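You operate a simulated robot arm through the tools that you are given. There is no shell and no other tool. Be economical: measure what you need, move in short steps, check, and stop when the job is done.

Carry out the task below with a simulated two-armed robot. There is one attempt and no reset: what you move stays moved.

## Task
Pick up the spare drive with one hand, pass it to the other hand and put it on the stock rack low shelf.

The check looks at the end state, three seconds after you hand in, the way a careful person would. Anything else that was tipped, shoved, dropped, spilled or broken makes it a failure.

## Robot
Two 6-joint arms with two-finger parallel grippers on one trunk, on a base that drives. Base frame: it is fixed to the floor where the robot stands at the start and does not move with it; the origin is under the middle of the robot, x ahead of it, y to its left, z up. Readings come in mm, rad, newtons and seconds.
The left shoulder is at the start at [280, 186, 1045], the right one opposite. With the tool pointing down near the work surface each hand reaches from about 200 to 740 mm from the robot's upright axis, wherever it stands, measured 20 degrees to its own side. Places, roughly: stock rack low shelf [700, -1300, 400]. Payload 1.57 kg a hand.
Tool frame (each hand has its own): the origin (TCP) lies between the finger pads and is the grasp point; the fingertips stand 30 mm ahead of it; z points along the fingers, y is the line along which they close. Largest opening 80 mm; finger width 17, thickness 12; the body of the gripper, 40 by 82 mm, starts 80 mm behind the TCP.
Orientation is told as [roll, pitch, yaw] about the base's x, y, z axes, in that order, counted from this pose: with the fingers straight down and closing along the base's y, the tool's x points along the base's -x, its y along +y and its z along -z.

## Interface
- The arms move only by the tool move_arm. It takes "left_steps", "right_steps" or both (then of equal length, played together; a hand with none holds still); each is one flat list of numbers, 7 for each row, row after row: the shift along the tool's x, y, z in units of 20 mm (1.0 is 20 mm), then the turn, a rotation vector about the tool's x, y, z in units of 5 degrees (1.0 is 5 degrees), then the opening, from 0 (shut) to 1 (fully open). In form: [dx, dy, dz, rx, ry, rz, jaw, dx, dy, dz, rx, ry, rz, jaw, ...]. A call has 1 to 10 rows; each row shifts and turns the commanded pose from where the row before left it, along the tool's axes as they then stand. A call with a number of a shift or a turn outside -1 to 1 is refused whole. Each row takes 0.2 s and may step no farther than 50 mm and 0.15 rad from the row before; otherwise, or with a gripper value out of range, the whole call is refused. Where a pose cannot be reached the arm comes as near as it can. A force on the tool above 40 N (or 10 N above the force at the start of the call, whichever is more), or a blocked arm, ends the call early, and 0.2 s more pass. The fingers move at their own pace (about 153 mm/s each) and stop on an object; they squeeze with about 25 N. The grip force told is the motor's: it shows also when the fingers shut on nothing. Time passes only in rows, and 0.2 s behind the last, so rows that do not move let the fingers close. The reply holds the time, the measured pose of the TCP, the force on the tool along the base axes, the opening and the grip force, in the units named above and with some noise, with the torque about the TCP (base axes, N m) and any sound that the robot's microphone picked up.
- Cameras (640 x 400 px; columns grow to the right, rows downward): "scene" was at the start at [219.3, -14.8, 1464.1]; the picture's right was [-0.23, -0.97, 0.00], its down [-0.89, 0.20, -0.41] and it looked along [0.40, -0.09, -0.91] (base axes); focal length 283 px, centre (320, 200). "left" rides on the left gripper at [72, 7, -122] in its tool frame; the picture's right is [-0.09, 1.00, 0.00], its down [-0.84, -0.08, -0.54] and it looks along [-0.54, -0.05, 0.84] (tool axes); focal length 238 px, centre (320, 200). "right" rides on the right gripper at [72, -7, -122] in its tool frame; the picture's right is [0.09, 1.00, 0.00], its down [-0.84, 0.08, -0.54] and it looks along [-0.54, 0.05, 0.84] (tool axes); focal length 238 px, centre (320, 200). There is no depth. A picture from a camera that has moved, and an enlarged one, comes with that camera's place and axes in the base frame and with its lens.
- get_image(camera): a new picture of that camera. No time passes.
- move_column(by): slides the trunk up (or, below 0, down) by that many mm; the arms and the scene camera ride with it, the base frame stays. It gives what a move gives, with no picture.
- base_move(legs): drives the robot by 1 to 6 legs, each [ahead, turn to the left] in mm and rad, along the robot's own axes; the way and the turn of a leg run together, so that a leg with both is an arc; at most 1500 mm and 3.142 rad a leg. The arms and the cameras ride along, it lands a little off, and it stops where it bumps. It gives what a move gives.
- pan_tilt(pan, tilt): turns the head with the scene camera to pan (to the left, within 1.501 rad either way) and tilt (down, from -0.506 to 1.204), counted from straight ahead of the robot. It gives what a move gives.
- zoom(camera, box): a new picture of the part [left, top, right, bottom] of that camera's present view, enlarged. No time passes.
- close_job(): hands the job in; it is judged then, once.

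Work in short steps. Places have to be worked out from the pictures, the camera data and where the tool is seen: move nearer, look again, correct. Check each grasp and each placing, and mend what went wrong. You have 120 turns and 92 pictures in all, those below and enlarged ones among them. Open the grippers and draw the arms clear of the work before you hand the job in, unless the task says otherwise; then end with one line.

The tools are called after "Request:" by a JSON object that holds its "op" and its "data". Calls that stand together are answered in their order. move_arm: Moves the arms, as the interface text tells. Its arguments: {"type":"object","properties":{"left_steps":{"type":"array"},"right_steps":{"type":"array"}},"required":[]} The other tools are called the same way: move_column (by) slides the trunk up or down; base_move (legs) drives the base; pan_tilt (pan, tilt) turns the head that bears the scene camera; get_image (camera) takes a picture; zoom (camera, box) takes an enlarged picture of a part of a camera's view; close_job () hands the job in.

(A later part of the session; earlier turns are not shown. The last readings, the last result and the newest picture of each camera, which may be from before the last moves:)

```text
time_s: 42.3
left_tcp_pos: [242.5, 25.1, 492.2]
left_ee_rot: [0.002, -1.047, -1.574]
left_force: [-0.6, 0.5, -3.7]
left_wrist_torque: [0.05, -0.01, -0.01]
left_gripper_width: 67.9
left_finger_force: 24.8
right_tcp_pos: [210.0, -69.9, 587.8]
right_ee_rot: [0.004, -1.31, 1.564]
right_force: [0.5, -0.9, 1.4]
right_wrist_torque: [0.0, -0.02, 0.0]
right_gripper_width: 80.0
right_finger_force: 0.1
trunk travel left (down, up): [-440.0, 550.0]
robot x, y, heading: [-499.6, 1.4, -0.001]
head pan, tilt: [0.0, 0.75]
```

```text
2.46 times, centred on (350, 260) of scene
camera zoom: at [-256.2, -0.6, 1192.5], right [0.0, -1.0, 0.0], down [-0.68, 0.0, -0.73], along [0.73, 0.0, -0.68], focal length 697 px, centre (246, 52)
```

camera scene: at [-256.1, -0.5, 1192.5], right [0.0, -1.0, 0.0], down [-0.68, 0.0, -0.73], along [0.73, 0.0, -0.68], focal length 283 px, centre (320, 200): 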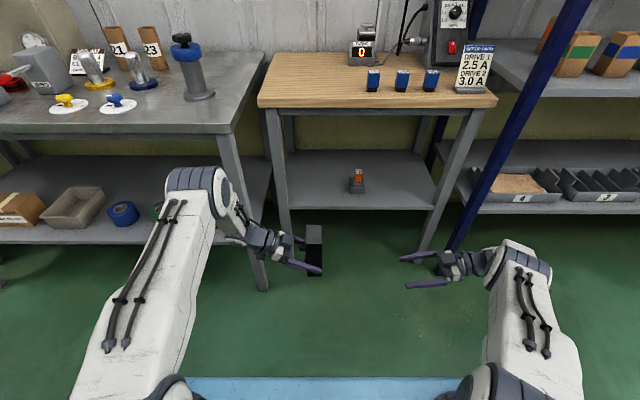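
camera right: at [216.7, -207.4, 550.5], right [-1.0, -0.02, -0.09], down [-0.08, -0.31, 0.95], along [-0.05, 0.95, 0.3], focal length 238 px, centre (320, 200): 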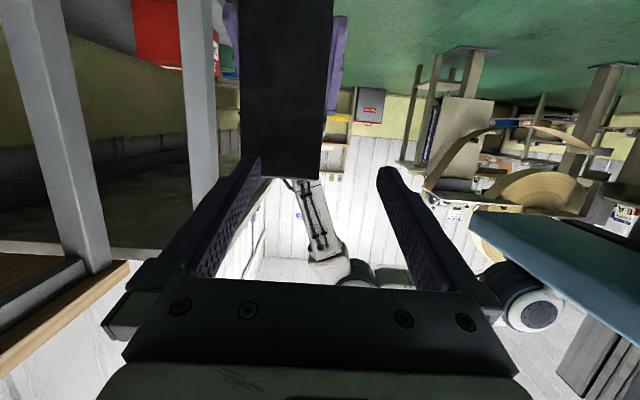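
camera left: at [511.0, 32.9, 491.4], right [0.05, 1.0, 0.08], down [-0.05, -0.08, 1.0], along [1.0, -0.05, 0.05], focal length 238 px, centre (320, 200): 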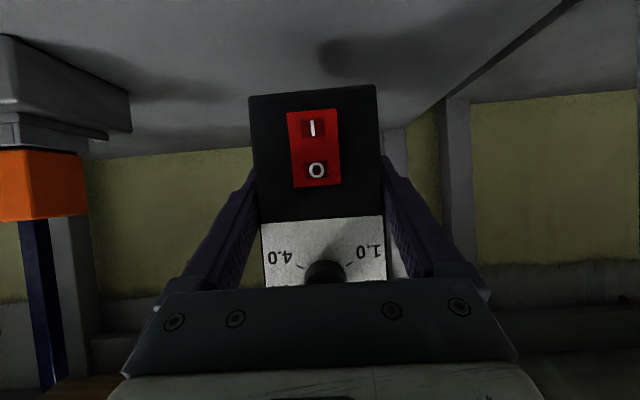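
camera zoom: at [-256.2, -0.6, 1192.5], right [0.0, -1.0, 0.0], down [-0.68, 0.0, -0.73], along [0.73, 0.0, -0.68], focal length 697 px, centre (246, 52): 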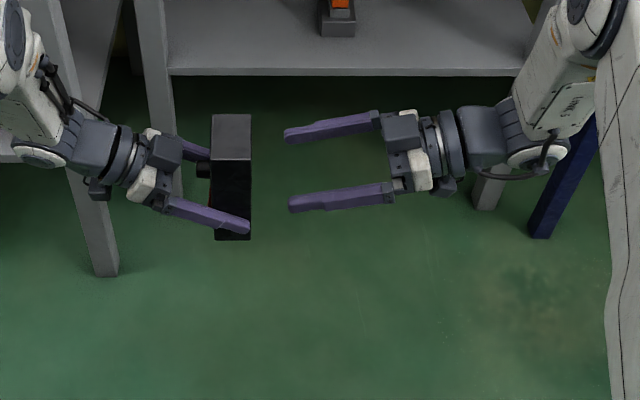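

The right hand sits at x=210, while the drive is centred on x≈243 with its top at z≈594. I shift it forward 33 mm and down slightly, then check.

Request:
{"op": "move_arm", "data": {"right_steps": [0.27, -0.55, 0.07, 0, 0, 0, 1, 0.27, -0.55, 0.07, 0, 0, 0, 1, 0.27, -0.55, 0.07, 0, 0, 0, 1]}}

Request:
{"op": "get_image", "data": {"camera": "right"}}

```text
time_s: 43.1
left_tcp_pos: [243.7, 24.3, 492.5]
left_ee_rot: [0.001, -1.047, -1.572]
left_force: [0.4, -0.4, -4.2]
left_wrist_torque: [0.01, 0.02, 0.0]
left_gripper_width: 67.8
left_finger_force: 25.0
right_tcp_pos: [241.8, -71.9, 571.6]
right_ee_rot: [0.002, -1.307, 1.566]
right_force: [-0.5, -0.5, 0.6]
right_wrist_torque: [0.02, -0.02, 0.0]
right_gripper_width: 80.1
right_finger_force: 0.0
trunk travel left (down, up): [-440.0, 550.0]
robot x, y, heading: [-499.0, 0.6, -0.001]
head pan, tilt: [0.0, 0.75]
```

```text
60 pictures are left
camera right: at [249.3, -208.0, 534.1], right [-1.0, -0.02, -0.09], down [-0.08, -0.31, 0.95], along [-0.05, 0.95, 0.3], focal length 238 px, centre (320, 200)
```

right: 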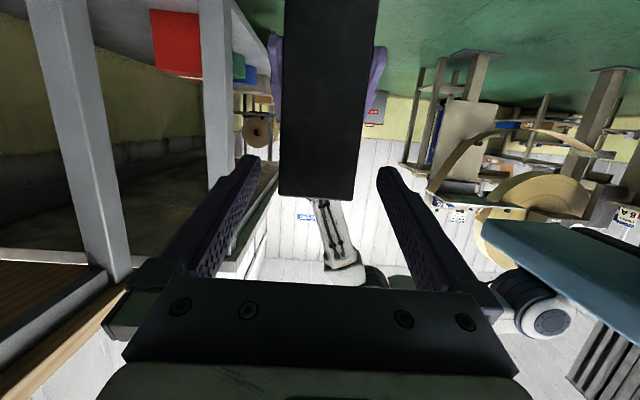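

Centred within about 1 mm. I advance 92 mm along the fingers.

Request:
{"op": "move_arm", "data": {"right_steps": [0, 0, 0.92, 0, 0, 0, 1, 0, 0, 0.92, 0, 0, 0, 1, 0, 0, 0.92, 0, 0, 0, 1, 0, 0, 0.92, 0, 0, 0, 1, 0, 0, 0.92, 0, 0, 0, 1]}}

Request:
{"op": "get_image", "data": {"camera": "right"}}

Request:
{"op": "zoom", "data": {"camera": "scene", "box": [240, 200, 440, 320]}}

```text
time_s: 44.3
left_tcp_pos: [244.4, 25.5, 493.2]
left_ee_rot: [0.001, -1.046, -1.574]
left_force: [0.2, -0.3, -4.0]
left_wrist_torque: [0.03, -0.02, 0.02]
left_gripper_width: 68.1
left_finger_force: 25.4
right_tcp_pos: [242.3, 17.4, 546.9]
right_ee_rot: [0.0, -1.309, 1.567]
right_force: [0.7, -0.3, -0.2]
right_wrist_torque: [0.03, 0.02, -0.02]
right_gripper_width: 80.0
right_finger_force: 0.1
trunk travel left (down, up): [-440.0, 550.0]
robot x, y, heading: [-496.4, -0.5, -0.0]
head pan, tilt: [0.0, 0.75]
```

```text
59 pictures are left
camera right: at [249.5, -119.2, 510.2], right [-1.0, -0.02, -0.09], down [-0.08, -0.31, 0.95], along [-0.05, 0.95, 0.3], focal length 238 px, centre (320, 200)
```

right: 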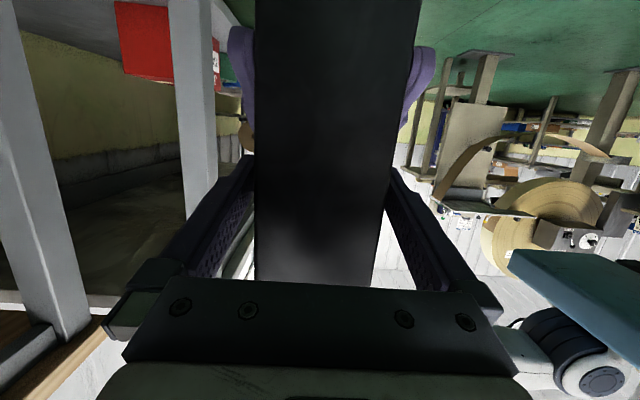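

```text
3.20 times, centred on (340, 260) of scene
camera zoom: at [-256.3, -0.5, 1192.6], right [0.0, -1.0, 0.0], down [-0.68, 0.0, -0.73], along [0.73, 0.0, -0.68], focal length 906 px, centre (256, 8)
```

zoom: 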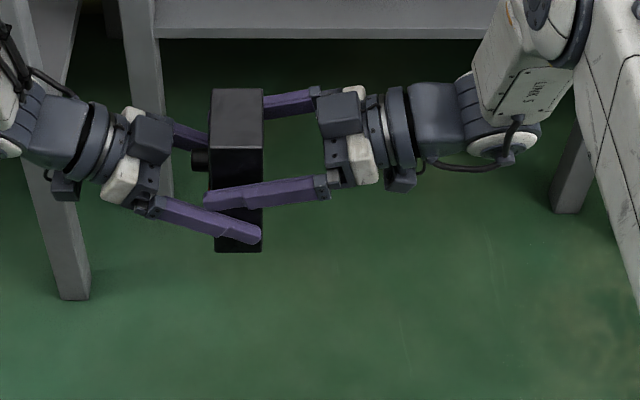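

The fingers of both hands are well separated on the drive. I close the right gripper, with the left still holding.

Request:
{"op": "move_arm", "data": {"right_steps": [0, 0, 0, 0, 0, 0, 0.6, 0, 0, 0, 0, 0, 0, 0.3, 0, 0, 0, 0, 0, 0, 0.3, 0, 0, 0, 0, 0, 0, 0.3]}}

```text
time_s: 45.3
left_tcp_pos: [242.6, 24.9, 492.9]
left_ee_rot: [0.001, -1.046, -1.574]
left_force: [-3.5, -2.9, -4.3]
left_wrist_torque: [0.19, -0.24, 0.05]
left_gripper_width: 68.0
left_finger_force: 25.3
right_tcp_pos: [244.3, 16.7, 547.5]
right_ee_rot: [0.0, -1.307, 1.569]
right_force: [2.5, 1.6, 0.2]
right_wrist_torque: [-0.04, 0.06, -0.1]
right_gripper_width: 67.9
right_finger_force: 25.0
trunk travel left (down, up): [-440.0, 550.0]
robot x, y, heading: [-498.1, 4.7, -0.002]
head pan, tilt: [0.0, 0.75]
```

The right hand grips at 67.9 mm / 25 N. I open the left hand now.

Request:
{"op": "move_arm", "data": {"left_steps": [0, 0, 0, 0, 0, 0, 0.7, 0, 0, 0, 0, 0, 0, 1, 0, 0, 0, 0, 0, 0, 1]}}

```text
time_s: 46.1
left_tcp_pos: [242.8, 25.3, 492.2]
left_ee_rot: [0.003, -1.048, -1.575]
left_force: [0.3, 1.1, 0.4]
left_wrist_torque: [0.02, -0.02, -0.02]
left_gripper_width: 80.2
left_finger_force: 0.1
right_tcp_pos: [242.6, 16.7, 548.5]
right_ee_rot: [0.002, -1.309, 1.565]
right_force: [-0.1, 0.0, -0.3]
right_wrist_torque: [-0.03, -0.04, -0.02]
right_gripper_width: 68.1
right_finger_force: 25.4
trunk travel left (down, up): [-440.0, 550.0]
robot x, y, heading: [-499.3, 0.5, -0.002]
head pan, tilt: [0.0, 0.75]
```

The right hand's force doesn't show the drive's weight, so I check visually before withdrawing.

Request:
{"op": "zoom", "data": {"camera": "scene", "box": [240, 200, 440, 320]}}

Request:
{"op": "move_arm", "data": {"left_steps": [0, 0, 0, 0, 0, 0, 1]}}

```text
3.20 times, centred on (340, 260) of scene
camera zoom: at [-256.2, -0.4, 1192.5], right [0.0, -1.0, 0.0], down [-0.68, 0.0, -0.73], along [0.73, 0.0, -0.68], focal length 906 px, centre (256, 8)
```

zoom: 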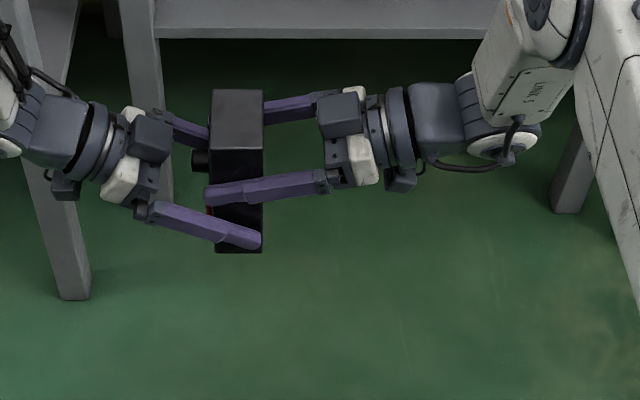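

```text
time_s: 46.5
left_tcp_pos: [242.9, 25.1, 492.6]
left_ee_rot: [0.001, -1.047, -1.575]
left_force: [-0.6, 0.7, -0.1]
left_wrist_torque: [0.0, 0.01, 0.0]
left_gripper_width: 80.2
left_finger_force: 0.0
right_tcp_pos: [242.8, 17.3, 547.9]
right_ee_rot: [-0.001, -1.31, 1.565]
right_force: [0.4, -0.9, -0.4]
right_wrist_torque: [0.0, 0.04, 0.01]
right_gripper_width: 67.9
right_finger_force: 25.0
trunk travel left (down, up): [-440.0, 550.0]
robot x, y, heading: [-502.3, 0.1, -0.005]
head pan, tilt: [0.0, 0.75]
```

The drive stays put in the right grip with the left open. I withdraw the left hand 100 mm straight back.

Request:
{"op": "move_arm", "data": {"left_steps": [0, 0, -1, 0, 0, 0, 1, 0, 0, -1, 0, 0, 0, 1, 0, 0, -1, 0, 0, 0, 1, 0, 0, -1, 0, 0, 0, 1, 0, 0, -1, 0, 0, 0, 1]}}

Request:
{"op": "get_image", "data": {"camera": "scene"}}

Request:
{"op": "get_image", "data": {"camera": "left"}}

```text
time_s: 47.7
left_tcp_pos: [243.4, 111.4, 541.8]
left_ee_rot: [0.0, -1.048, -1.571]
left_force: [0.2, 0.4, 0.1]
left_wrist_torque: [-0.04, -0.02, 0.01]
left_gripper_width: 80.0
left_finger_force: 0.1
right_tcp_pos: [242.5, 17.3, 546.9]
right_ee_rot: [0.001, -1.308, 1.566]
right_force: [-0.6, -0.8, -0.3]
right_wrist_torque: [-0.04, -0.04, -0.01]
right_gripper_width: 67.9
right_finger_force: 25.0
trunk travel left (down, up): [-440.0, 550.0]
robot x, y, heading: [-499.1, 3.9, -0.002]
head pan, tilt: [0.0, 0.75]
```

```text
56 pictures are left
camera scene: at [-256.2, -0.5, 1192.5], right [0.0, -1.0, 0.0], down [-0.68, 0.0, -0.73], along [0.73, 0.0, -0.68], focal length 283 px, centre (320, 200)
```

scene: 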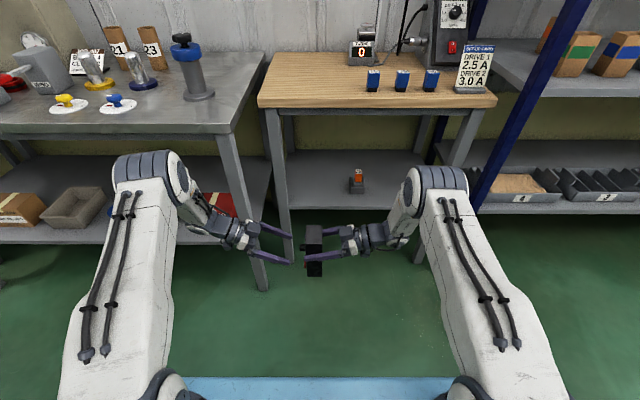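

```text
55 pictures are left
camera left: at [249.6, 254.1, 541.0], right [1.0, -0.05, 0.08], down [-0.08, 0.05, 1.0], along [-0.05, -1.0, 0.05], focal length 238 px, centre (320, 200)
```

left: 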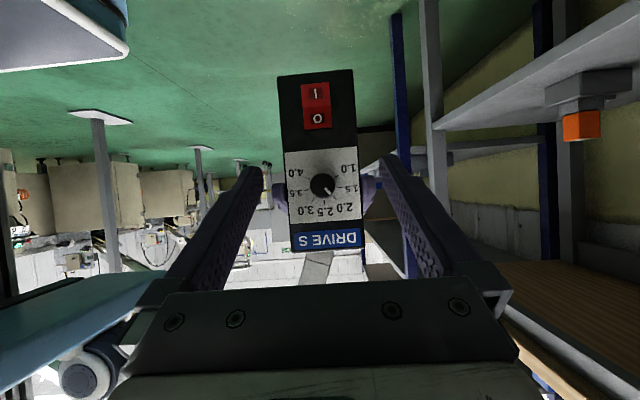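

Handover done: only the right hand holds the drive, and its dial looks unchanged. I now swing the right hand to point forward and draw the left hand away to its side.

Request:
{"op": "move_arm", "data": {"left_steps": [0.5, 0, -0.866, 0, 0, 0, 1, 0.5, 0, -0.866, 0, 0, 0, 1, 0.5, 0, -0.866, 0, 0, 0, 1, 0.5, 0, -0.866, 0, 0, 0, 1, 0, 0, 0, -0.867, 0, -0.5, 1, 0, 0, 0, -0.867, 0, -0.5, 1, 0, 0, 0, -0.867, 0, -0.5, 1, 0, 0, 0, -0.867, 0, -0.5, 1, 0, 0, 0, -0.867, 0, -0.5, 1], "right_steps": [0, 0, 0, 0.966, 0, 0.259, 0.3, 0, 0, 0, 0.966, 0, 0.259, 0.3, 0, 0, 0, 0.966, 0, 0.259, 0.3, 0, 0, 0, 0.966, 0, 0.259, 0.3, 0, 0, 0, 0.966, 0, 0.259, 0.3, 0, 0, 0, 0.966, 0, 0.259, 0.3, 0, 0, 0, 0.966, 0, 0.259, 0.3, 0, 0, 0, 0.966, 0, 0.259, 0.3, 0, 0, 0, 0.966, 0, 0.259, 0.3]}}

Request:
{"op": "move_arm", "data": {"left_steps": [0, 0, 0, -0.867, 0, -0.5, 1, 0, 0, 0, -0.867, 0, -0.5, 1, 0, 0, 0, -0.867, 0, -0.5, 1, 0, 0, 0, -0.867, 0, -0.5, 1, 0, 0, 0, -0.867, 0, -0.5, 1, 0, 0, 0, -0.867, 0, -0.5, 1, 0, 0, 0, -0.867, 0, -0.5, 1, 0, 0, 0, -0.867, 0, -0.5, 1, 0, 0, 0, -0.867, 0, -0.5, 1], "right_steps": [0, 0, 0, 0.966, 0, 0.259, 0.3, 0, 0, 0, 0.966, 0, 0.259, 0.3, 0, 0, 0, 0.966, 0, 0.259, 0.3, 0, 0, 0, 0.966, 0, 0.259, 0.3, 0, 0, 0, 0.966, 0, 0.259, 0.3, 0, 0, 0, 0.966, 0, 0.259, 0.3, 0, 0, 0, 0.966, 0, 0.259, 0.3, 0, 0, 0, 0.966, 0, 0.259, 0.3, 0, 0, 0, 0.966, 0, 0.259, 0.3]}}

Request:
{"op": "get_image", "data": {"camera": "scene"}}

```text
time_s: 49.7
left_tcp_pos: [243.4, 191.2, 541.2]
left_ee_rot: [0.002, -1.048, -1.136]
left_force: [0.7, 0.3, 1.0]
left_wrist_torque: [-0.04, -0.03, 0.03]
left_gripper_width: 80.1
left_finger_force: 0.0
right_tcp_pos: [343.4, 14.7, 564.2]
right_ee_rot: [0.036, -1.308, 0.748]
right_force: [0.2, -1.2, -4.8]
right_wrist_torque: [0.0, 0.03, 0.03]
right_gripper_width: 68.2
right_finger_force: 25.1
right hand out of reach, approached as far as the arm can: row 4, 5, 6, 7, 8, 9
trunk travel left (down, up): [-440.0, 550.0]
robot x, y, heading: [-500.0, 1.9, 0.004]
head pan, tilt: [0.0, 0.75]
```

```text
time_s: 51.7
left_tcp_pos: [244.6, 192.5, 542.4]
left_ee_rot: [0.001, -1.048, -0.351]
left_force: [0.0, 0.1, -0.4]
left_wrist_torque: [-0.01, 0.01, 0.05]
left_gripper_width: 80.1
left_finger_force: 0.1
right_tcp_pos: [417.5, 4.9, 576.9]
right_ee_rot: [0.142, -1.301, 0.303]
right_force: [-0.1, 0.2, -4.9]
right_wrist_torque: [0.0, 0.02, 0.0]
right_gripper_width: 67.7
right_finger_force: 25.3
right hand out of reach, approached as far as the arm can: row 1, 2, 3, 4, 5, 6, 7, 8, 9
trunk travel left (down, up): [-440.0, 550.0]
robot x, y, heading: [-498.5, -0.8, -0.002]
head pan, tilt: [0.0, 0.75]
```

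```text
54 pictures are left
camera scene: at [-256.2, -0.3, 1192.5], right [0.0, -1.0, 0.0], down [-0.68, 0.0, -0.73], along [0.73, 0.0, -0.68], focal length 283 px, centre (320, 200)
```

scene: 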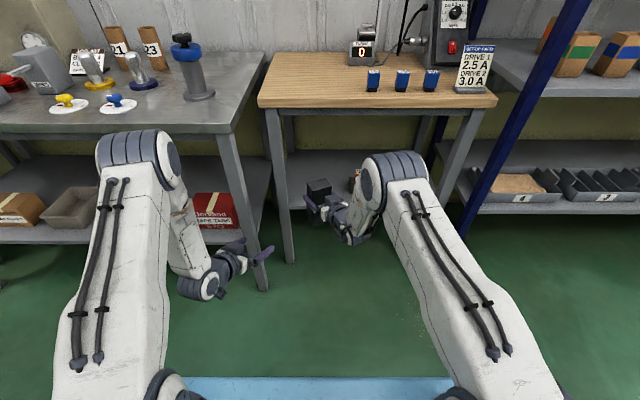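

The right arm slid forward to stay reachable, still clear of the table. I finish turning it forward while moving it to the right side.

Request:
{"op": "move_arm", "data": {"left_steps": [0, 0, 0, -0.867, 0, -0.5, 1, 0, 0, 0, -0.867, 0, -0.5, 1, 0, 0, 0, -0.867, 0, -0.5, 1, 0, 0, 0, -0.867, 0, -0.5, 1, 0, 0, 0, 0, 0, 0, 1, 0, 0, 0, 0, 0, 0, 1, 0, 0, 0, 0, 0, 0, 1, 0, 0, 0, 0, 0, 0, 1], "right_steps": [0.1, -0.9, -0.35, 0.83, 0, 0.15, 0.3, 0.1, -0.93, -0.3, 0.83, 0, 0.15, 0.3, 0.05, -0.95, -0.25, 0.83, 0, 0.15, 0.3, 0.05, -0.97, -0.15, 0.83, 0, 0.15, 0.3, 0.02, -1, -0.1, 0.83, 0, 0.15, 0.3, 0, -1, 0, 0.83, 0, 0.15, 0.3, 0, -1, 0, 0, 0, 0, 0.3, 0, -1, 0, 0, 0, 0, 0.3]}}

Request:
{"op": "pan_tilt", "data": {"pan": -0.9, "tilt": 0.7}}

Request:
{"op": "get_image", "data": {"camera": "scene"}}

```text
time_s: 53.5
left_tcp_pos: [244.1, 190.2, 542.2]
left_ee_rot: [-0.001, -1.048, -0.003]
left_force: [0.6, 0.1, 0.7]
left_wrist_torque: [-0.01, 0.01, -0.04]
left_gripper_width: 80.1
left_finger_force: 0.1
right_tcp_pos: [461.3, -204.7, 577.3]
right_ee_rot: [0.095, -1.287, 0.086]
right_force: [0.0, 0.6, -4.2]
right_wrist_torque: [-0.03, 0.04, -0.03]
right_gripper_width: 68.0
right_finger_force: 24.8
right hand out of reach, approached as far as the arm can: row 1, 2, 4, 5, 6
trunk travel left (down, up): [-440.0, 550.0]
robot x, y, heading: [-500.4, 3.2, -0.003]
head pan, tilt: [0.0, 0.75]
```

```text
time_s: 54.7
left_tcp_pos: [243.9, 191.8, 542.7]
left_ee_rot: [-0.001, -1.049, -0.002]
left_force: [0.3, 0.4, -0.4]
left_wrist_torque: [0.0, -0.01, 0.01]
left_gripper_width: 79.9
left_finger_force: 0.0
right_tcp_pos: [462.0, -203.6, 577.5]
right_ee_rot: [0.096, -1.286, 0.088]
right_force: [-0.5, 0.5, -3.8]
right_wrist_torque: [0.0, -0.01, 0.03]
right_gripper_width: 68.2
right_finger_force: 25.3
trunk travel left (down, up): [-440.0, 550.0]
robot x, y, heading: [-502.7, 4.0, 0.0]
head pan, tilt: [-0.901, 0.7]
```

```text
53 pictures are left
camera scene: at [-286.3, -67.0, 1196.8], right [-0.78, -0.62, 0.0], down [-0.4, 0.5, -0.76], along [0.47, -0.6, -0.64], focal length 283 px, centre (320, 200)
```

scene: 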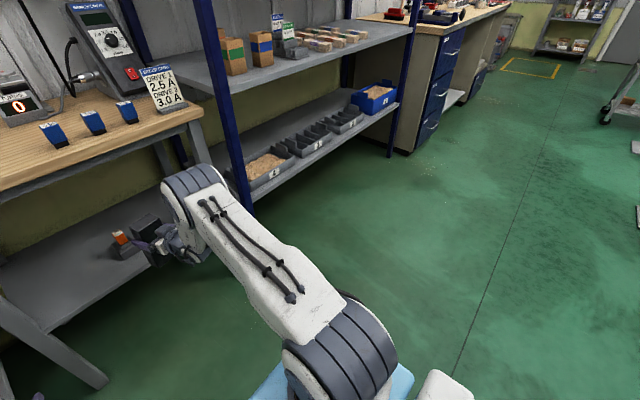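

The rack front is at x≈520, spanning y≈−607 to −2030, with the low shelf at z≈400. I zoom in on the low shelf to find a free spot.

Request:
{"op": "zoom", "data": {"camera": "scene", "box": [220, 60, 420, 200]}}

Request:
{"op": "pan_tilt", "data": {"pan": -1.5, "tilt": 0.6}}

Request:
{"op": "get_image", "data": {"camera": "scene"}}

```text
2.86 times, centred on (320, 130) of scene
camera zoom: at [-286.3, -67.0, 1196.8], right [-0.78, -0.62, 0.0], down [-0.4, 0.5, -0.76], along [0.47, -0.6, -0.64], focal length 808 px, centre (320, 400)
```

zoom: 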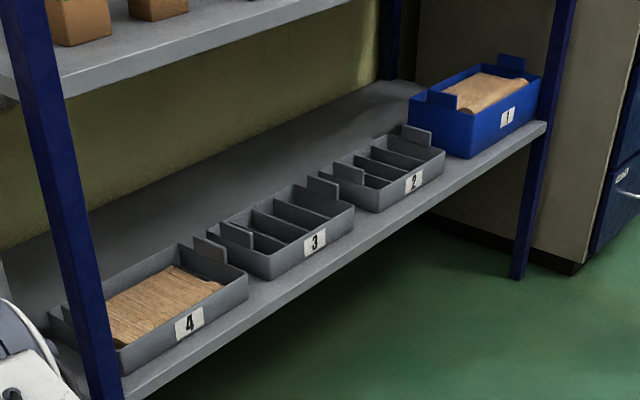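

```text
time_s: 55.7
left_tcp_pos: [243.3, 192.1, 543.0]
left_ee_rot: [-0.001, -1.05, -0.003]
left_force: [0.1, -0.2, 0.6]
left_wrist_torque: [0.01, 0.0, -0.02]
left_gripper_width: 80.0
left_finger_force: 0.1
right_tcp_pos: [462.7, -203.9, 577.3]
right_ee_rot: [0.098, -1.287, 0.087]
right_force: [0.5, -0.5, -4.6]
right_wrist_torque: [-0.02, 0.01, -0.01]
right_gripper_width: 67.8
right_finger_force: 25.3
trunk travel left (down, up): [-440.0, 550.0]
robot x, y, heading: [-498.2, 2.4, 0.001]
head pan, tilt: [-1.499, 0.6]
```

```text
51 pictures are left
camera scene: at [-332.7, -88.6, 1205.4], right [-1.0, -0.07, 0.0], down [-0.04, 0.56, -0.82], along [0.06, -0.82, -0.57], focal length 283 px, centre (320, 200)
```

scene: 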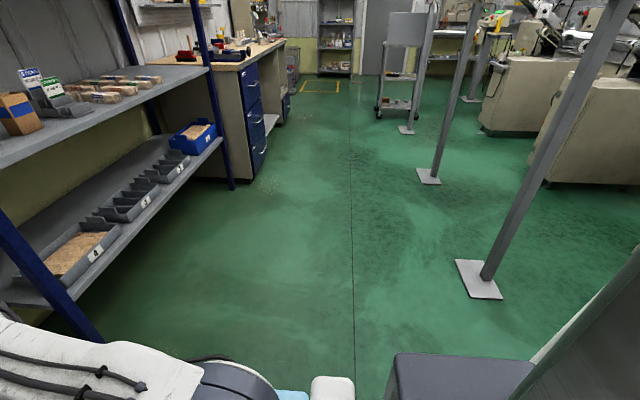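

Behind the bins there's a free strip about 250 mm deep, and the gap between bins 3 and 2 (y≈−1336) gives hand access. I turn right and drive along the rack.

Request:
{"op": "base_move", "data": {"legs": [[0, -1.571]]}}

Request:
{"op": "pan_tilt", "data": {"pan": 0.3, "tilt": 0.6}}

Request:
{"op": "get_image", "data": {"camera": "scene"}}

```text
time_s: 59.9
left_tcp_pos: [-317.5, -742.2, 543.2]
left_ee_rot: [0.001, -1.048, -1.583]
left_force: [-0.1, 0.3, -0.2]
left_wrist_torque: [0.02, 0.01, 0.0]
left_gripper_width: 80.2
left_finger_force: 0.1
right_tcp_pos: [-714.6, -957.6, 577.2]
right_ee_rot: [0.096, -1.285, -1.493]
right_force: [0.1, 0.5, -3.9]
right_wrist_torque: [0.0, 0.02, 0.05]
right_gripper_width: 68.2
right_finger_force: 25.3
trunk travel left (down, up): [-440.0, 550.0]
robot x, y, heading: [-498.1, 0.2, -1.579]
head pan, tilt: [-1.499, 0.6]
```

```text
time_s: 61.7
left_tcp_pos: [-317.3, -743.3, 542.3]
left_ee_rot: [0.0, -1.046, -1.582]
left_force: [-0.3, -0.1, -0.5]
left_wrist_torque: [-0.02, -0.02, -0.01]
left_gripper_width: 79.9
left_finger_force: 0.2
right_tcp_pos: [-714.1, -958.2, 577.9]
right_ee_rot: [0.097, -1.286, -1.494]
right_force: [1.1, -0.5, -3.2]
right_wrist_torque: [0.03, -0.03, 0.01]
right_gripper_width: 68.0
right_finger_force: 24.8
trunk travel left (down, up): [-440.0, 550.0]
robot x, y, heading: [-502.5, 2.3, -1.58]
head pan, tilt: [0.3, 0.6]
```

```text
50 pictures are left
camera scene: at [-475.8, -245.3, 1205.4], right [-0.96, -0.29, 0.0], down [-0.16, 0.54, -0.82], along [0.24, -0.79, -0.57], focal length 283 px, centre (320, 200)
```

scene: 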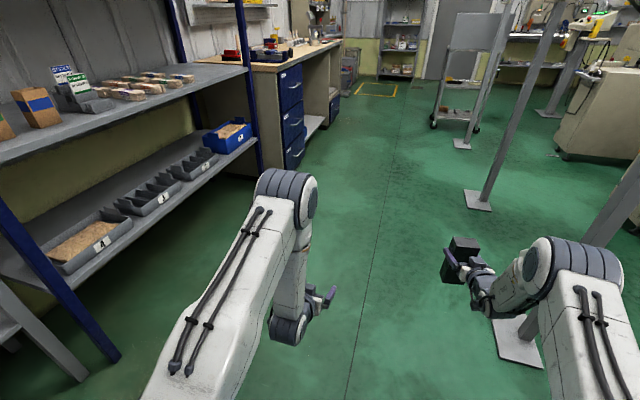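

Clear ahead, with the fence posts well to the right of the arm. I drive 1130 mm along the rack.

Request:
{"op": "base_move", "data": {"legs": [[1130, 0.009]]}}

Request:
{"op": "base_move", "data": {"legs": [[0, 1.571]]}}

Request:
{"op": "get_image", "data": {"camera": "scene"}}

```text
time_s: 67.5
left_tcp_pos: [-314.5, -1880.6, 542.1]
left_ee_rot: [0.0, -1.047, -1.571]
left_force: [-0.4, 0.7, -0.1]
left_wrist_torque: [-0.01, -0.07, -0.02]
left_gripper_width: 80.1
left_finger_force: 0.0
right_tcp_pos: [-710.0, -2100.2, 578.1]
right_ee_rot: [0.096, -1.285, -1.481]
right_force: [0.7, -0.2, -5.3]
right_wrist_torque: [0.01, -0.01, 0.03]
right_gripper_width: 67.8
right_finger_force: 25.0
trunk travel left (down, up): [-440.0, 550.0]
robot x, y, heading: [-504.4, -1137.2, -1.568]
head pan, tilt: [0.3, 0.6]
```

```text
time_s: 71.8
left_tcp_pos: [233.7, -928.1, 542.7]
left_ee_rot: [-0.001, -1.05, 0.024]
left_force: [0.3, -1.1, 0.0]
left_wrist_torque: [0.01, -0.01, -0.03]
left_gripper_width: 80.0
left_finger_force: 0.1
right_tcp_pos: [461.9, -1318.2, 578.3]
right_ee_rot: [0.097, -1.286, 0.113]
right_force: [0.0, 0.4, -4.7]
right_wrist_torque: [-0.01, 0.0, -0.02]
right_gripper_width: 67.8
right_finger_force: 25.0
trunk travel left (down, up): [-440.0, 550.0]
robot x, y, heading: [-502.4, -1138.1, 0.021]
head pan, tilt: [0.3, 0.6]
```

```text
49 pictures are left
camera scene: at [-260.4, -1107.7, 1205.4], right [0.32, -0.95, 0.0], down [-0.54, -0.18, -0.82], along [0.78, 0.26, -0.57], focal length 283 px, centre (320, 200)
```

scene: 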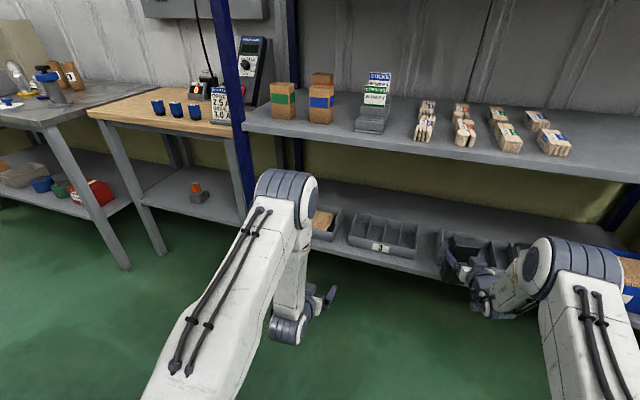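

In position. I aim the head at the shelf spot and take a right-wrist picture.

Request:
{"op": "pan_tilt", "data": {"pan": -0.25, "tilt": 0.65}}

Request:
{"op": "get_image", "data": {"camera": "scene"}}

Request:
{"op": "get_image", "data": {"camera": "right"}}

```text
time_s: 72.8
left_tcp_pos: [233.6, -927.4, 542.7]
left_ee_rot: [-0.001, -1.048, 0.024]
left_force: [0.1, 0.1, 0.3]
left_wrist_torque: [0.01, -0.01, 0.02]
left_gripper_width: 80.0
left_finger_force: 0.1
right_tcp_pos: [461.3, -1317.3, 577.9]
right_ee_rot: [0.095, -1.284, 0.112]
right_force: [0.0, -0.1, -3.9]
right_wrist_torque: [-0.01, 0.03, 0.03]
right_gripper_width: 67.7
right_finger_force: 25.0
trunk travel left (down, up): [-440.0, 550.0]
robot x, y, heading: [-506.3, -1133.6, 0.026]
head pan, tilt: [-0.25, 0.649]
```

```text
48 pictures are left
camera scene: at [-259.5, -1155.2, 1201.1], right [-0.22, -0.98, 0.0], down [-0.59, 0.13, -0.8], along [0.78, -0.18, -0.6], focal length 283 px, centre (320, 200)
```

scene: 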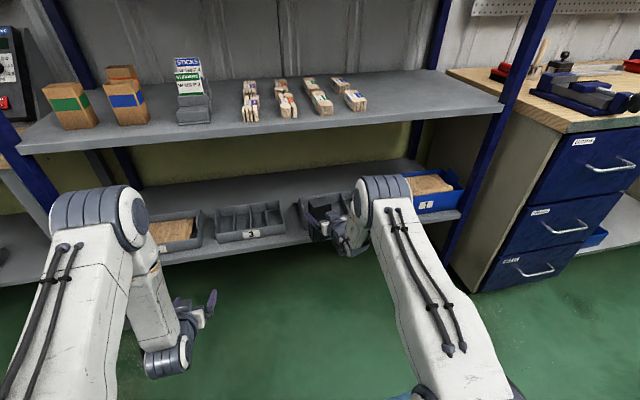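

```text
47 pictures are left
camera right: at [329.2, -1351.5, 542.7], right [-0.23, 0.97, -0.06], down [-0.29, -0.01, 0.96], along [0.93, 0.24, 0.28], focal length 238 px, centre (320, 200)
```

right: 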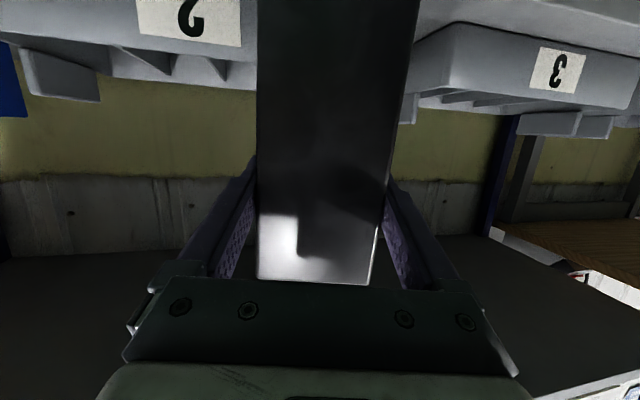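

I zoom on the gap to measure the bins more exactly from here.

Request:
{"op": "zoom", "data": {"camera": "scene", "box": [130, 150, 390, 290]}}

```text
2.46 times, centred on (260, 220) of scene
camera zoom: at [-259.5, -1155.2, 1201.1], right [-0.22, -0.98, 0.0], down [-0.59, 0.13, -0.8], along [0.78, -0.18, -0.6], focal length 697 px, centre (468, 151)
```

zoom: 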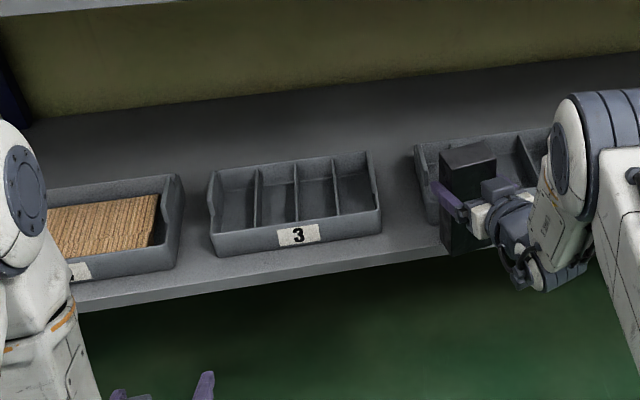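

Gap between bins 3 and 2 is y −1205…−1287; bins span x 588–728 with rims at z≈458, and behind them it's clear. I raise the drive 60 mm and square the hand, shifting toward the gap's y.

Request:
{"op": "move_arm", "data": {"right_steps": [-1, 0, -0.26, 0, 0, 0, 0.3, -1, 0, -0.26, 0, 0, 0, 0.3, -1, 0, -0.26, 0, 0, 0, 0.3, -0.06, 0.7, 0.35, 0.47, -0.056, 0.066, 0.3, -0.06, 0.7, 0.35, 0.47, -0.056, 0.066, 0.3, -0.06, 0.7, 0.35, 0.47, -0.056, 0.066, 0.3, -0.06, 0.7, 0.35, 0.47, -0.056, 0.066, 0.3, -0.06, 0.7, 0.35, 0.47, -0.056, 0.066, 0.3]}}

Request:
{"op": "get_image", "data": {"camera": "scene"}}

```text
time_s: 74.6
left_tcp_pos: [233.3, -928.7, 540.8]
left_ee_rot: [0.003, -1.046, 0.024]
left_force: [0.0, 0.0, 0.8]
left_wrist_torque: [0.0, -0.01, 0.01]
left_gripper_width: 79.8
left_finger_force: 0.0
right_tcp_pos: [470.6, -1307.9, 638.7]
right_ee_rot: [0.078, -1.291, 0.081]
right_force: [0.9, 0.5, -5.5]
right_wrist_torque: [-0.02, 0.03, 0.0]
right_gripper_width: 67.9
right_finger_force: 24.8
right hand out of reach, approached as far as the arm can: row 5, 6, 7, 8
trunk travel left (down, up): [-440.0, 550.0]
robot x, y, heading: [-502.9, -1133.4, 0.02]
head pan, tilt: [-0.25, 0.649]
```

```text
45 pictures are left
camera scene: at [-259.5, -1155.2, 1201.1], right [-0.22, -0.97, 0.0], down [-0.59, 0.13, -0.8], along [0.78, -0.18, -0.6], focal length 283 px, centre (320, 200)
```

scene: 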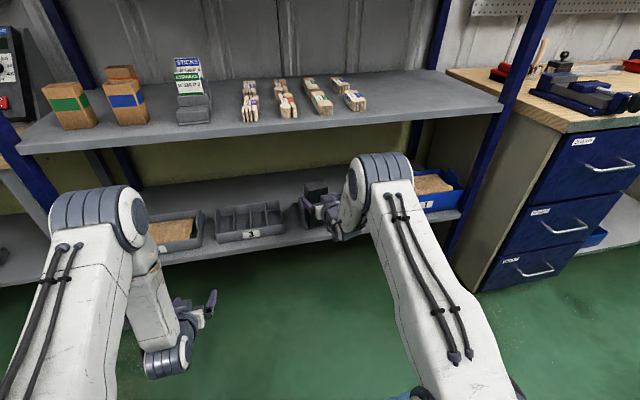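

The hand is still against a folding limit, so I extend forward without turning.

Request:
{"op": "move_arm", "data": {"right_steps": [-0.26, -0.15, 0.95, 0, 0, 0, 0.3, -0.26, -0.15, 0.95, 0, 0, 0, 0.3, -0.26, -0.15, 0.95, 0, 0, 0, 0.3, -0.26, -0.15, 0.95, 0, 0, 0, 0.3, -0.26, -0.15, 0.95, 0, 0, 0, 0.3]}}

```text
time_s: 75.8
left_tcp_pos: [233.6, -929.5, 542.7]
left_ee_rot: [0.0, -1.05, 0.025]
left_force: [-0.3, 0.2, 0.5]
left_wrist_torque: [0.0, 0.02, 0.01]
left_gripper_width: 80.1
left_finger_force: 0.1
right_tcp_pos: [570.9, -1306.5, 637.0]
right_ee_rot: [0.076, -1.289, 0.083]
right_force: [0.3, 0.8, -3.8]
right_wrist_torque: [-0.03, 0.1, -0.01]
right_gripper_width: 68.0
right_finger_force: 25.1
trunk travel left (down, up): [-440.0, 550.0]
robot x, y, heading: [-504.4, -1140.1, 0.027]
head pan, tilt: [-0.25, 0.649]
```

Extension works. Now I square the hand and shift it to the gap's y.

Request:
{"op": "move_arm", "data": {"right_steps": [0, 0.75, 0.05, 0.45, -0.055, 0.06, 0.3, 0, 0.75, 0.05, 0.45, -0.055, 0.06, 0.3, 0, 0.75, 0.05, 0.45, -0.055, 0.06, 0.3, 0, 0.75, 0, 0.45, -0.055, 0.06, 0.3]}}

Request:
{"op": "get_image", "data": {"camera": "right"}}

Request:
{"op": "get_image", "data": {"camera": "scene"}}

```text
time_s: 76.8
left_tcp_pos: [232.4, -928.0, 541.7]
left_ee_rot: [-0.001, -1.048, 0.024]
left_force: [0.4, 0.5, 1.1]
left_wrist_torque: [0.02, 0.0, -0.03]
left_gripper_width: 80.1
left_finger_force: 0.1
right_tcp_pos: [584.8, -1294.6, 637.2]
right_ee_rot: [0.054, -1.294, 0.038]
right_force: [0.0, 0.3, -3.9]
right_wrist_torque: [0.01, 0.1, -0.02]
right_gripper_width: 68.0
right_finger_force: 25.3
right hand out of reach, approached as far as the arm can: row 2, 3, 4
trunk travel left (down, up): [-440.0, 550.0]
robot x, y, heading: [-504.1, -1140.9, 0.024]
head pan, tilt: [-0.25, 0.649]
```

```text
44 pictures are left
camera right: at [449.8, -1312.4, 601.7], right [-0.12, 0.99, -0.07], down [-0.3, 0.04, 0.95], along [0.95, 0.13, 0.29], focal length 238 px, centre (320, 200)
```

right: 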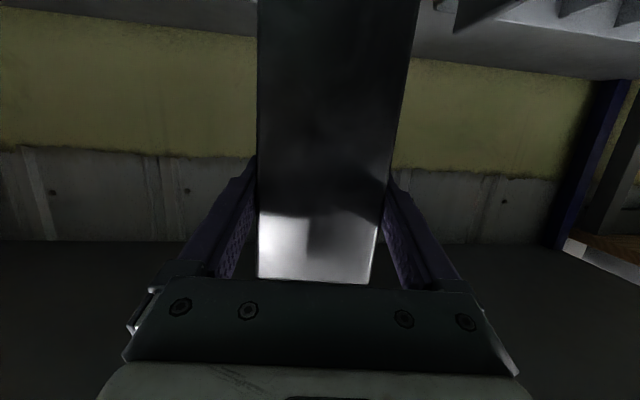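

```text
43 pictures are left
camera scene: at [-259.5, -1155.2, 1201.1], right [-0.22, -0.97, 0.0], down [-0.59, 0.13, -0.8], along [0.78, -0.18, -0.6], focal length 283 px, centre (320, 200)
```

scene: 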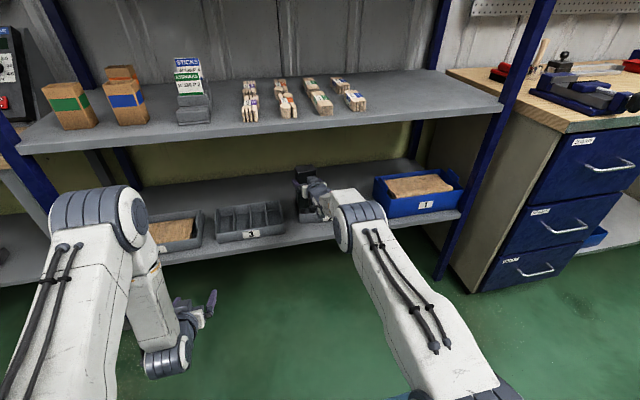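

The wrist limit leaves the hand about 5° off square, which is harmless. The spot behind the bins (x≈900, y≈−1290) is free, so I drive forward 150 mm with the drive held above the bins.

Request:
{"op": "base_move", "data": {"legs": [[150, 0]]}}

Request:
{"op": "get_image", "data": {"camera": "scene"}}

```text
time_s: 78.2
left_tcp_pos: [384.1, -926.0, 542.9]
left_ee_rot: [0.001, -1.048, 0.023]
left_force: [0.5, -0.4, -0.1]
left_wrist_torque: [-0.02, 0.01, 0.0]
left_gripper_width: 79.7
left_finger_force: 0.0
right_tcp_pos: [734.5, -1290.9, 637.4]
right_ee_rot: [0.054, -1.296, 0.04]
right_force: [-0.4, -0.7, -4.4]
right_wrist_torque: [0.02, 0.02, -0.04]
right_gripper_width: 67.9
right_finger_force: 25.6
trunk travel left (down, up): [-440.0, 550.0]
robot x, y, heading: [-353.3, -1137.2, 0.025]
head pan, tilt: [-0.25, 0.649]
```

```text
42 pictures are left
camera scene: at [-110.2, -1151.8, 1201.1], right [-0.22, -0.97, 0.0], down [-0.59, 0.14, -0.8], along [0.78, -0.18, -0.6], focal length 283 px, centre (320, 200)
```

scene: 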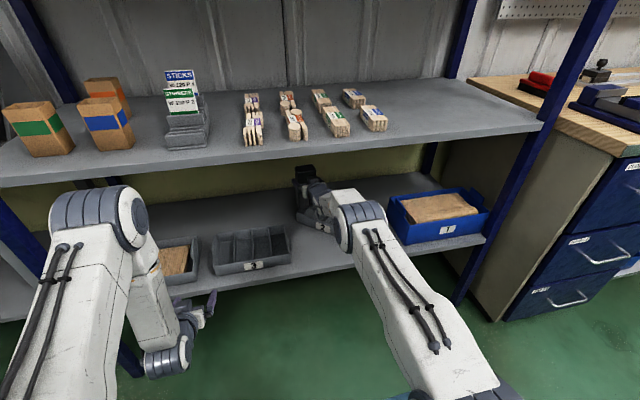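

The drive clears the bins beneath the mid shelf. I extend the arm 160 mm forward behind the bins.

Request:
{"op": "move_arm", "data": {"right_steps": [-0.26, -0.09, 0.96, 0, 0, 0, 0.3, -0.26, -0.09, 0.96, 0, 0, 0, 0.3, -0.26, -0.09, 0.96, 0, 0, 0, 0.3, -0.26, -0.09, 0.96, 0, 0, 0, 0.3, -0.26, -0.09, 0.96, 0, 0, 0, 0.3, -0.26, -0.09, 0.96, 0, 0, 0, 0.3, -0.26, -0.09, 0.96, 0, 0, 0, 0.3, -0.26, -0.09, 0.96, 0, 0, 0, 0.3]}}

Request:
{"op": "get_image", "data": {"camera": "right"}}

Request:
{"op": "get_image", "data": {"camera": "scene"}}

```text
time_s: 80.0
left_tcp_pos: [382.2, -925.5, 542.2]
left_ee_rot: [0.002, -1.047, 0.023]
left_force: [0.4, -0.2, 0.0]
left_wrist_torque: [0.04, -0.01, 0.04]
left_gripper_width: 79.9
left_finger_force: 0.1
right_tcp_pos: [755.3, -1302.7, 657.9]
right_ee_rot: [0.054, -1.296, 0.038]
right_force: [-0.8, -0.3, -4.5]
right_wrist_torque: [0.02, 0.0, 0.0]
right_gripper_width: 67.7
right_finger_force: 25.3
right hand out of reach, approached as far as the arm can: row 1, 2, 3, 4, 5, 6, 7, 8
trunk travel left (down, up): [-440.0, 550.0]
robot x, y, heading: [-357.1, -1131.8, 0.027]
head pan, tilt: [-0.25, 0.649]
```

```text
41 pictures are left
camera right: at [619.8, -1320.5, 622.8], right [-0.12, 0.99, -0.07], down [-0.3, 0.04, 0.95], along [0.95, 0.13, 0.29], focal length 238 px, centre (320, 200)
```

right: 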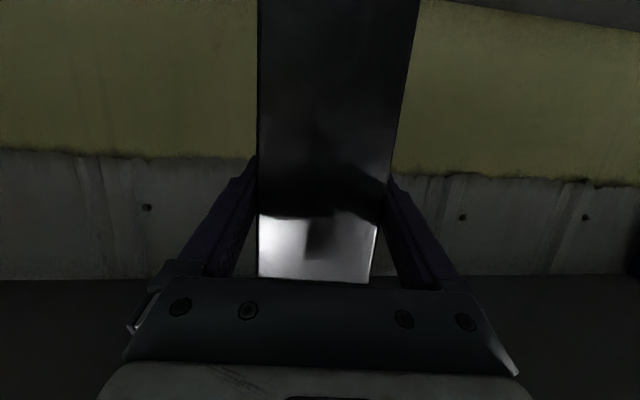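

```text
40 pictures are left
camera scene: at [-110.2, -1151.8, 1201.1], right [-0.22, -0.97, 0.0], down [-0.59, 0.14, -0.8], along [0.78, -0.18, -0.6], focal length 283 px, centre (320, 200)
```

scene: 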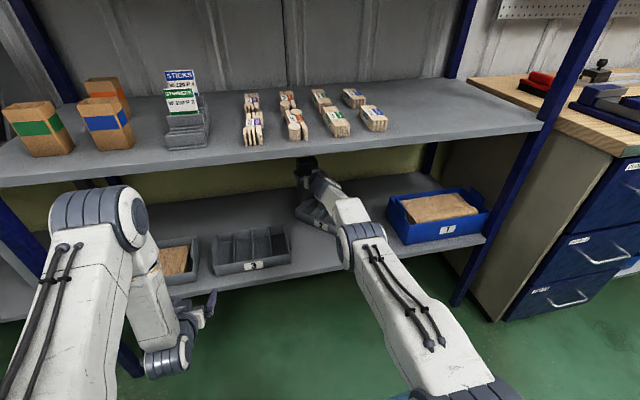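

The arm is at full reach at 1110 mm ahead, so the base and a lower trunk must do the rest. First I fold the left hand back to fingers-down so it stays clear of the shelf.

Request:
{"op": "move_arm", "data": {"left_steps": [0.25, 0, -0.43, 0, 1, 0, 1, 0.28, 0, -0.41, 0, 1, 0, 1, 0.32, 0, -0.38, 0, 1, 0, 1, 0.35, 0, -0.35, 0, 1, 0, 1, 0.38, 0, -0.32, 0, 1, 0, 1, 0.41, 0, -0.28, 0, 1, 0, 1, 0.43, 0, -0.25, 0, 1, 0, 1, 0.45, 0, -0.21, 0, 1, 0, 1, 0.47, 0, -0.17, 0, 1, 0, 1, 0.48, 0, -0.13, 0, 1, 0, 1]}}

Request:
{"op": "move_column", "data": {"by": -40}}

Request:
{"op": "move_arm", "data": {"right_steps": [-0.8, 0, -0.22, 0, 0, 0, 0.3, -0.8, 0, -0.22, 0, 0, 0, 0.3, -0.8, 0, -0.22, 0, 0, 0, 0.3]}}

```text
time_s: 82.2
left_tcp_pos: [282.8, -927.4, 543.7]
left_ee_rot: [0.001, -0.174, 0.023]
left_force: [0.5, 0.3, 0.6]
left_wrist_torque: [0.04, -0.04, 0.0]
left_gripper_width: 80.2
left_finger_force: 0.1
right_tcp_pos: [754.8, -1301.7, 658.4]
right_ee_rot: [0.055, -1.298, 0.039]
right_force: [0.1, 0.7, -4.0]
right_wrist_torque: [0.01, 0.01, 0.01]
right_gripper_width: 68.2
right_finger_force: 25.0
trunk travel left (down, up): [-440.0, 550.0]
robot x, y, heading: [-354.4, -1136.6, 0.024]
head pan, tilt: [-0.25, 0.649]
```

```text
time_s: 83.0
left_tcp_pos: [281.3, -928.4, 502.5]
left_ee_rot: [0.0, -0.176, 0.023]
left_force: [-0.4, 0.0, 0.3]
left_wrist_torque: [0.02, 0.03, 0.03]
left_gripper_width: 80.1
left_finger_force: 0.1
right_tcp_pos: [754.9, -1301.2, 624.1]
right_ee_rot: [0.057, -1.301, 0.038]
right_force: [-2.8, 0.1, 17.9]
right_wrist_torque: [0.51, -0.22, 0.0]
right_gripper_width: 67.9
right_finger_force: 25.4
trunk travel left (down, up): [-400.0, 590.0]
robot x, y, heading: [-354.8, -1133.7, 0.025]
head pan, tilt: [-0.25, 0.649]
```

```text
time_s: 83.8
left_tcp_pos: [283.2, -928.1, 502.2]
left_ee_rot: [0.001, -0.173, 0.023]
left_force: [0.8, -0.1, -0.8]
left_wrist_torque: [-0.02, -0.02, -0.05]
left_gripper_width: 79.9
left_finger_force: 0.0
right_tcp_pos: [756.2, -1303.4, 666.1]
right_ee_rot: [0.053, -1.292, 0.041]
right_force: [-0.1, 0.6, -4.8]
right_wrist_torque: [-0.04, 0.02, 0.04]
right_gripper_width: 67.9
right_finger_force: 24.8
trunk travel left (down, up): [-400.0, 590.0]
robot x, y, heading: [-354.8, -1132.4, 0.025]
head pan, tilt: [-0.25, 0.649]
```

During the lowering, the right hand felt about 20 N upward: the drive's bottom touched something, probably a bin's back edge. I've already lifted off; now I check with a close look.

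Request:
{"op": "zoom", "data": {"camera": "scene", "box": [200, 130, 400, 290]}}

Request:
{"op": "get_image", "data": {"camera": "right"}}

Request:
{"op": "get_image", "data": {"camera": "left"}}

```text
2.50 times, centred on (300, 210) of scene
camera zoom: at [-110.1, -1151.9, 1161.0], right [-0.22, -0.97, 0.0], down [-0.59, 0.14, -0.8], along [0.78, -0.18, -0.6], focal length 707 px, centre (370, 175)
```

zoom: 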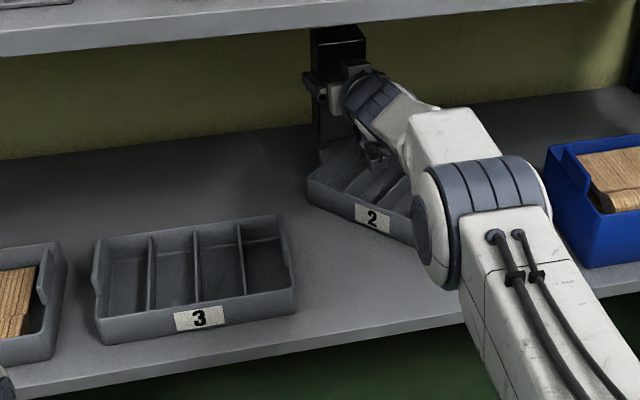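

```text
38 pictures are left
camera right: at [619.6, -1321.1, 631.4], right [-0.12, 0.99, -0.07], down [-0.3, 0.04, 0.95], along [0.95, 0.13, 0.29], focal length 238 px, centre (320, 200)
```

right: 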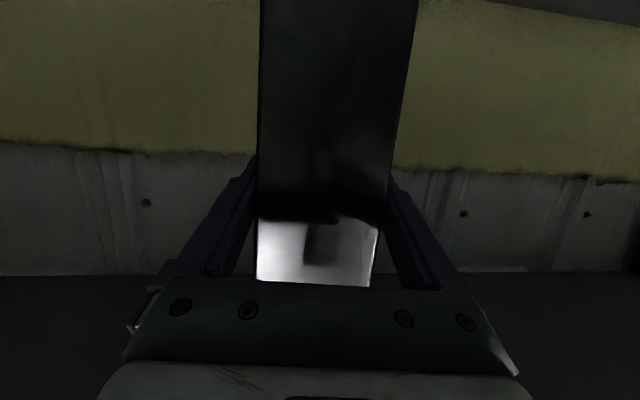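

```text
37 pictures are left
camera left: at [190.4, -923.2, 609.7], right [0.07, 1.0, 0.02], down [0.73, -0.06, 0.68], along [0.68, -0.03, -0.73], focal length 238 px, centre (320, 200)
```

left: 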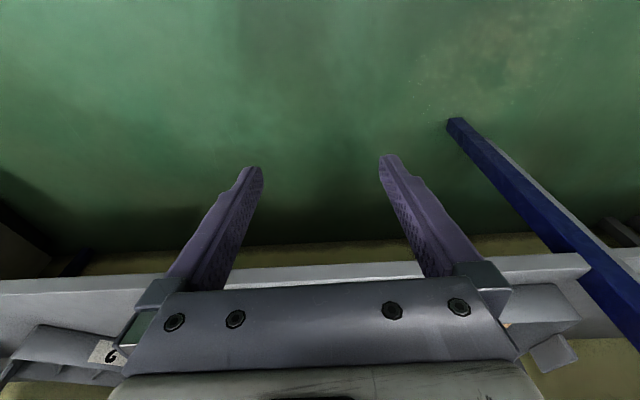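

Re-triangulating, the shelf is at z≈455 with bin rims at 515–530. So the drive's bottom pushed bin 2 back and skewed it; I'll need to restore it. First I'll put the drive down in free space behind bin 3, so I raise a bit and turn the base left.

Request:
{"op": "move_column", "data": {"by": 25}}

Request:
{"op": "base_move", "data": {"legs": [[0, 0.18]]}}

Request:
{"op": "get_image", "data": {"camera": "scene"}}

```text
time_s: 84.5
left_tcp_pos: [283.8, -928.0, 528.0]
left_ee_rot: [-0.001, -0.174, 0.024]
left_force: [0.4, 0.4, 0.2]
left_wrist_torque: [0.02, -0.03, -0.03]
left_gripper_width: 79.8
left_finger_force: 0.1
right_tcp_pos: [756.1, -1302.3, 693.0]
right_ee_rot: [0.055, -1.293, 0.041]
right_force: [0.0, 0.8, -4.9]
right_wrist_torque: [-0.01, 0.05, -0.01]
right_gripper_width: 67.8
right_finger_force: 24.7
trunk travel left (down, up): [-425.0, 565.0]
robot x, y, heading: [-357.0, -1135.0, 0.023]
head pan, tilt: [-0.25, 0.649]
```

```text
time_s: 85.6
left_tcp_pos: [235.9, -817.8, 528.0]
left_ee_rot: [0.001, -0.174, 0.203]
left_force: [0.1, 0.8, -0.8]
left_wrist_torque: [0.02, 0.03, 0.02]
left_gripper_width: 80.0
left_finger_force: 0.0
right_tcp_pos: [768.0, -1100.0, 693.1]
right_ee_rot: [0.052, -1.293, 0.223]
right_force: [0.0, 0.2, -4.5]
right_wrist_torque: [-0.01, 0.02, 0.01]
right_gripper_width: 67.9
right_finger_force: 25.5
trunk travel left (down, up): [-425.0, 565.0]
robot x, y, heading: [-356.2, -1131.4, 0.206]
head pan, tilt: [-0.25, 0.649]
```

```text
36 pictures are left
camera scene: at [-111.4, -1107.4, 1186.1], right [-0.04, -1.0, 0.0], down [-0.6, 0.03, -0.8], along [0.8, -0.04, -0.6], focal length 283 px, centre (320, 200)
```

scene: 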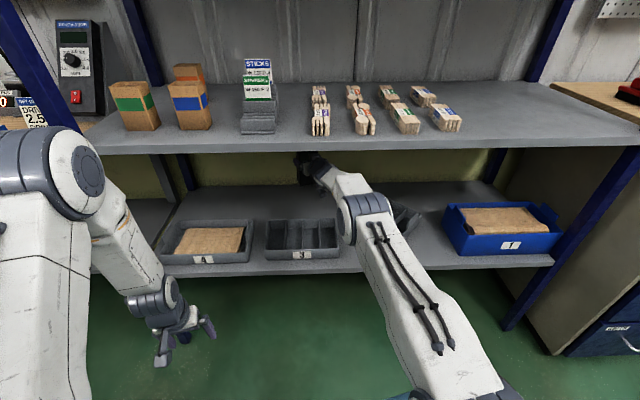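

The drive is over the area behind bin 3. I drive forward 80 mm so it stands well behind the bin.

Request:
{"op": "base_move", "data": {"legs": [[80, 0]]}}

Request:
{"op": "zoom", "data": {"camera": "scene", "box": [140, 130, 480, 300]}}

Request:
{"op": "get_image", "data": {"camera": "right"}}

```text
time_s: 86.7
left_tcp_pos: [315.8, -800.8, 527.9]
left_ee_rot: [0.0, -0.175, 0.205]
left_force: [0.2, 0.1, -0.8]
left_wrist_torque: [-0.03, -0.01, -0.04]
left_gripper_width: 80.0
left_finger_force: 0.0
right_tcp_pos: [847.0, -1083.5, 692.9]
right_ee_rot: [0.053, -1.294, 0.222]
right_force: [-0.5, 0.5, -4.8]
right_wrist_torque: [0.0, 0.01, -0.02]
right_gripper_width: 67.9
right_finger_force: 24.6
trunk travel left (down, up): [-425.0, 565.0]
robot x, y, heading: [-276.0, -1116.4, 0.204]
head pan, tilt: [-0.25, 0.649]
```

```text
1.88 times, centred on (310, 215) of scene
camera zoom: at [-32.3, -1091.1, 1186.1], right [-0.04, -1.0, 0.0], down [-0.6, 0.03, -0.8], along [0.8, -0.04, -0.6], focal length 533 px, centre (339, 172)
```

zoom: 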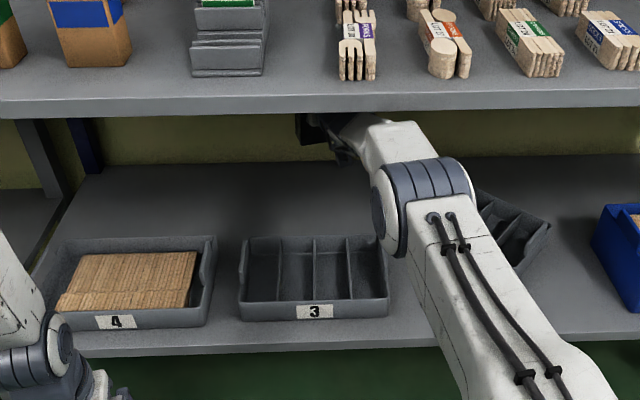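

```text
34 pictures are left
camera right: at [716.7, -1126.5, 657.1], right [-0.29, 0.95, -0.07], down [-0.3, -0.02, 0.95], along [0.91, 0.3, 0.29], focal length 238 px, centre (320, 200)
```

right: 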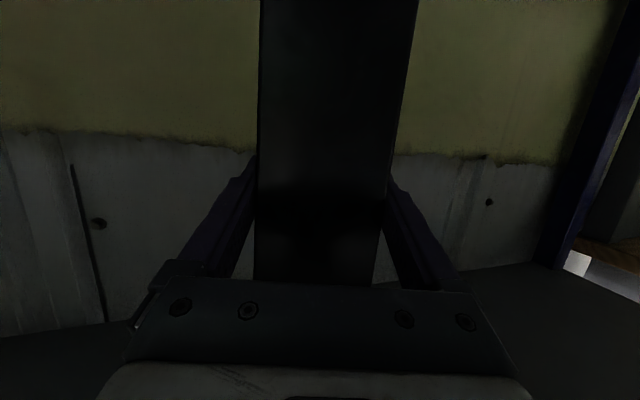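

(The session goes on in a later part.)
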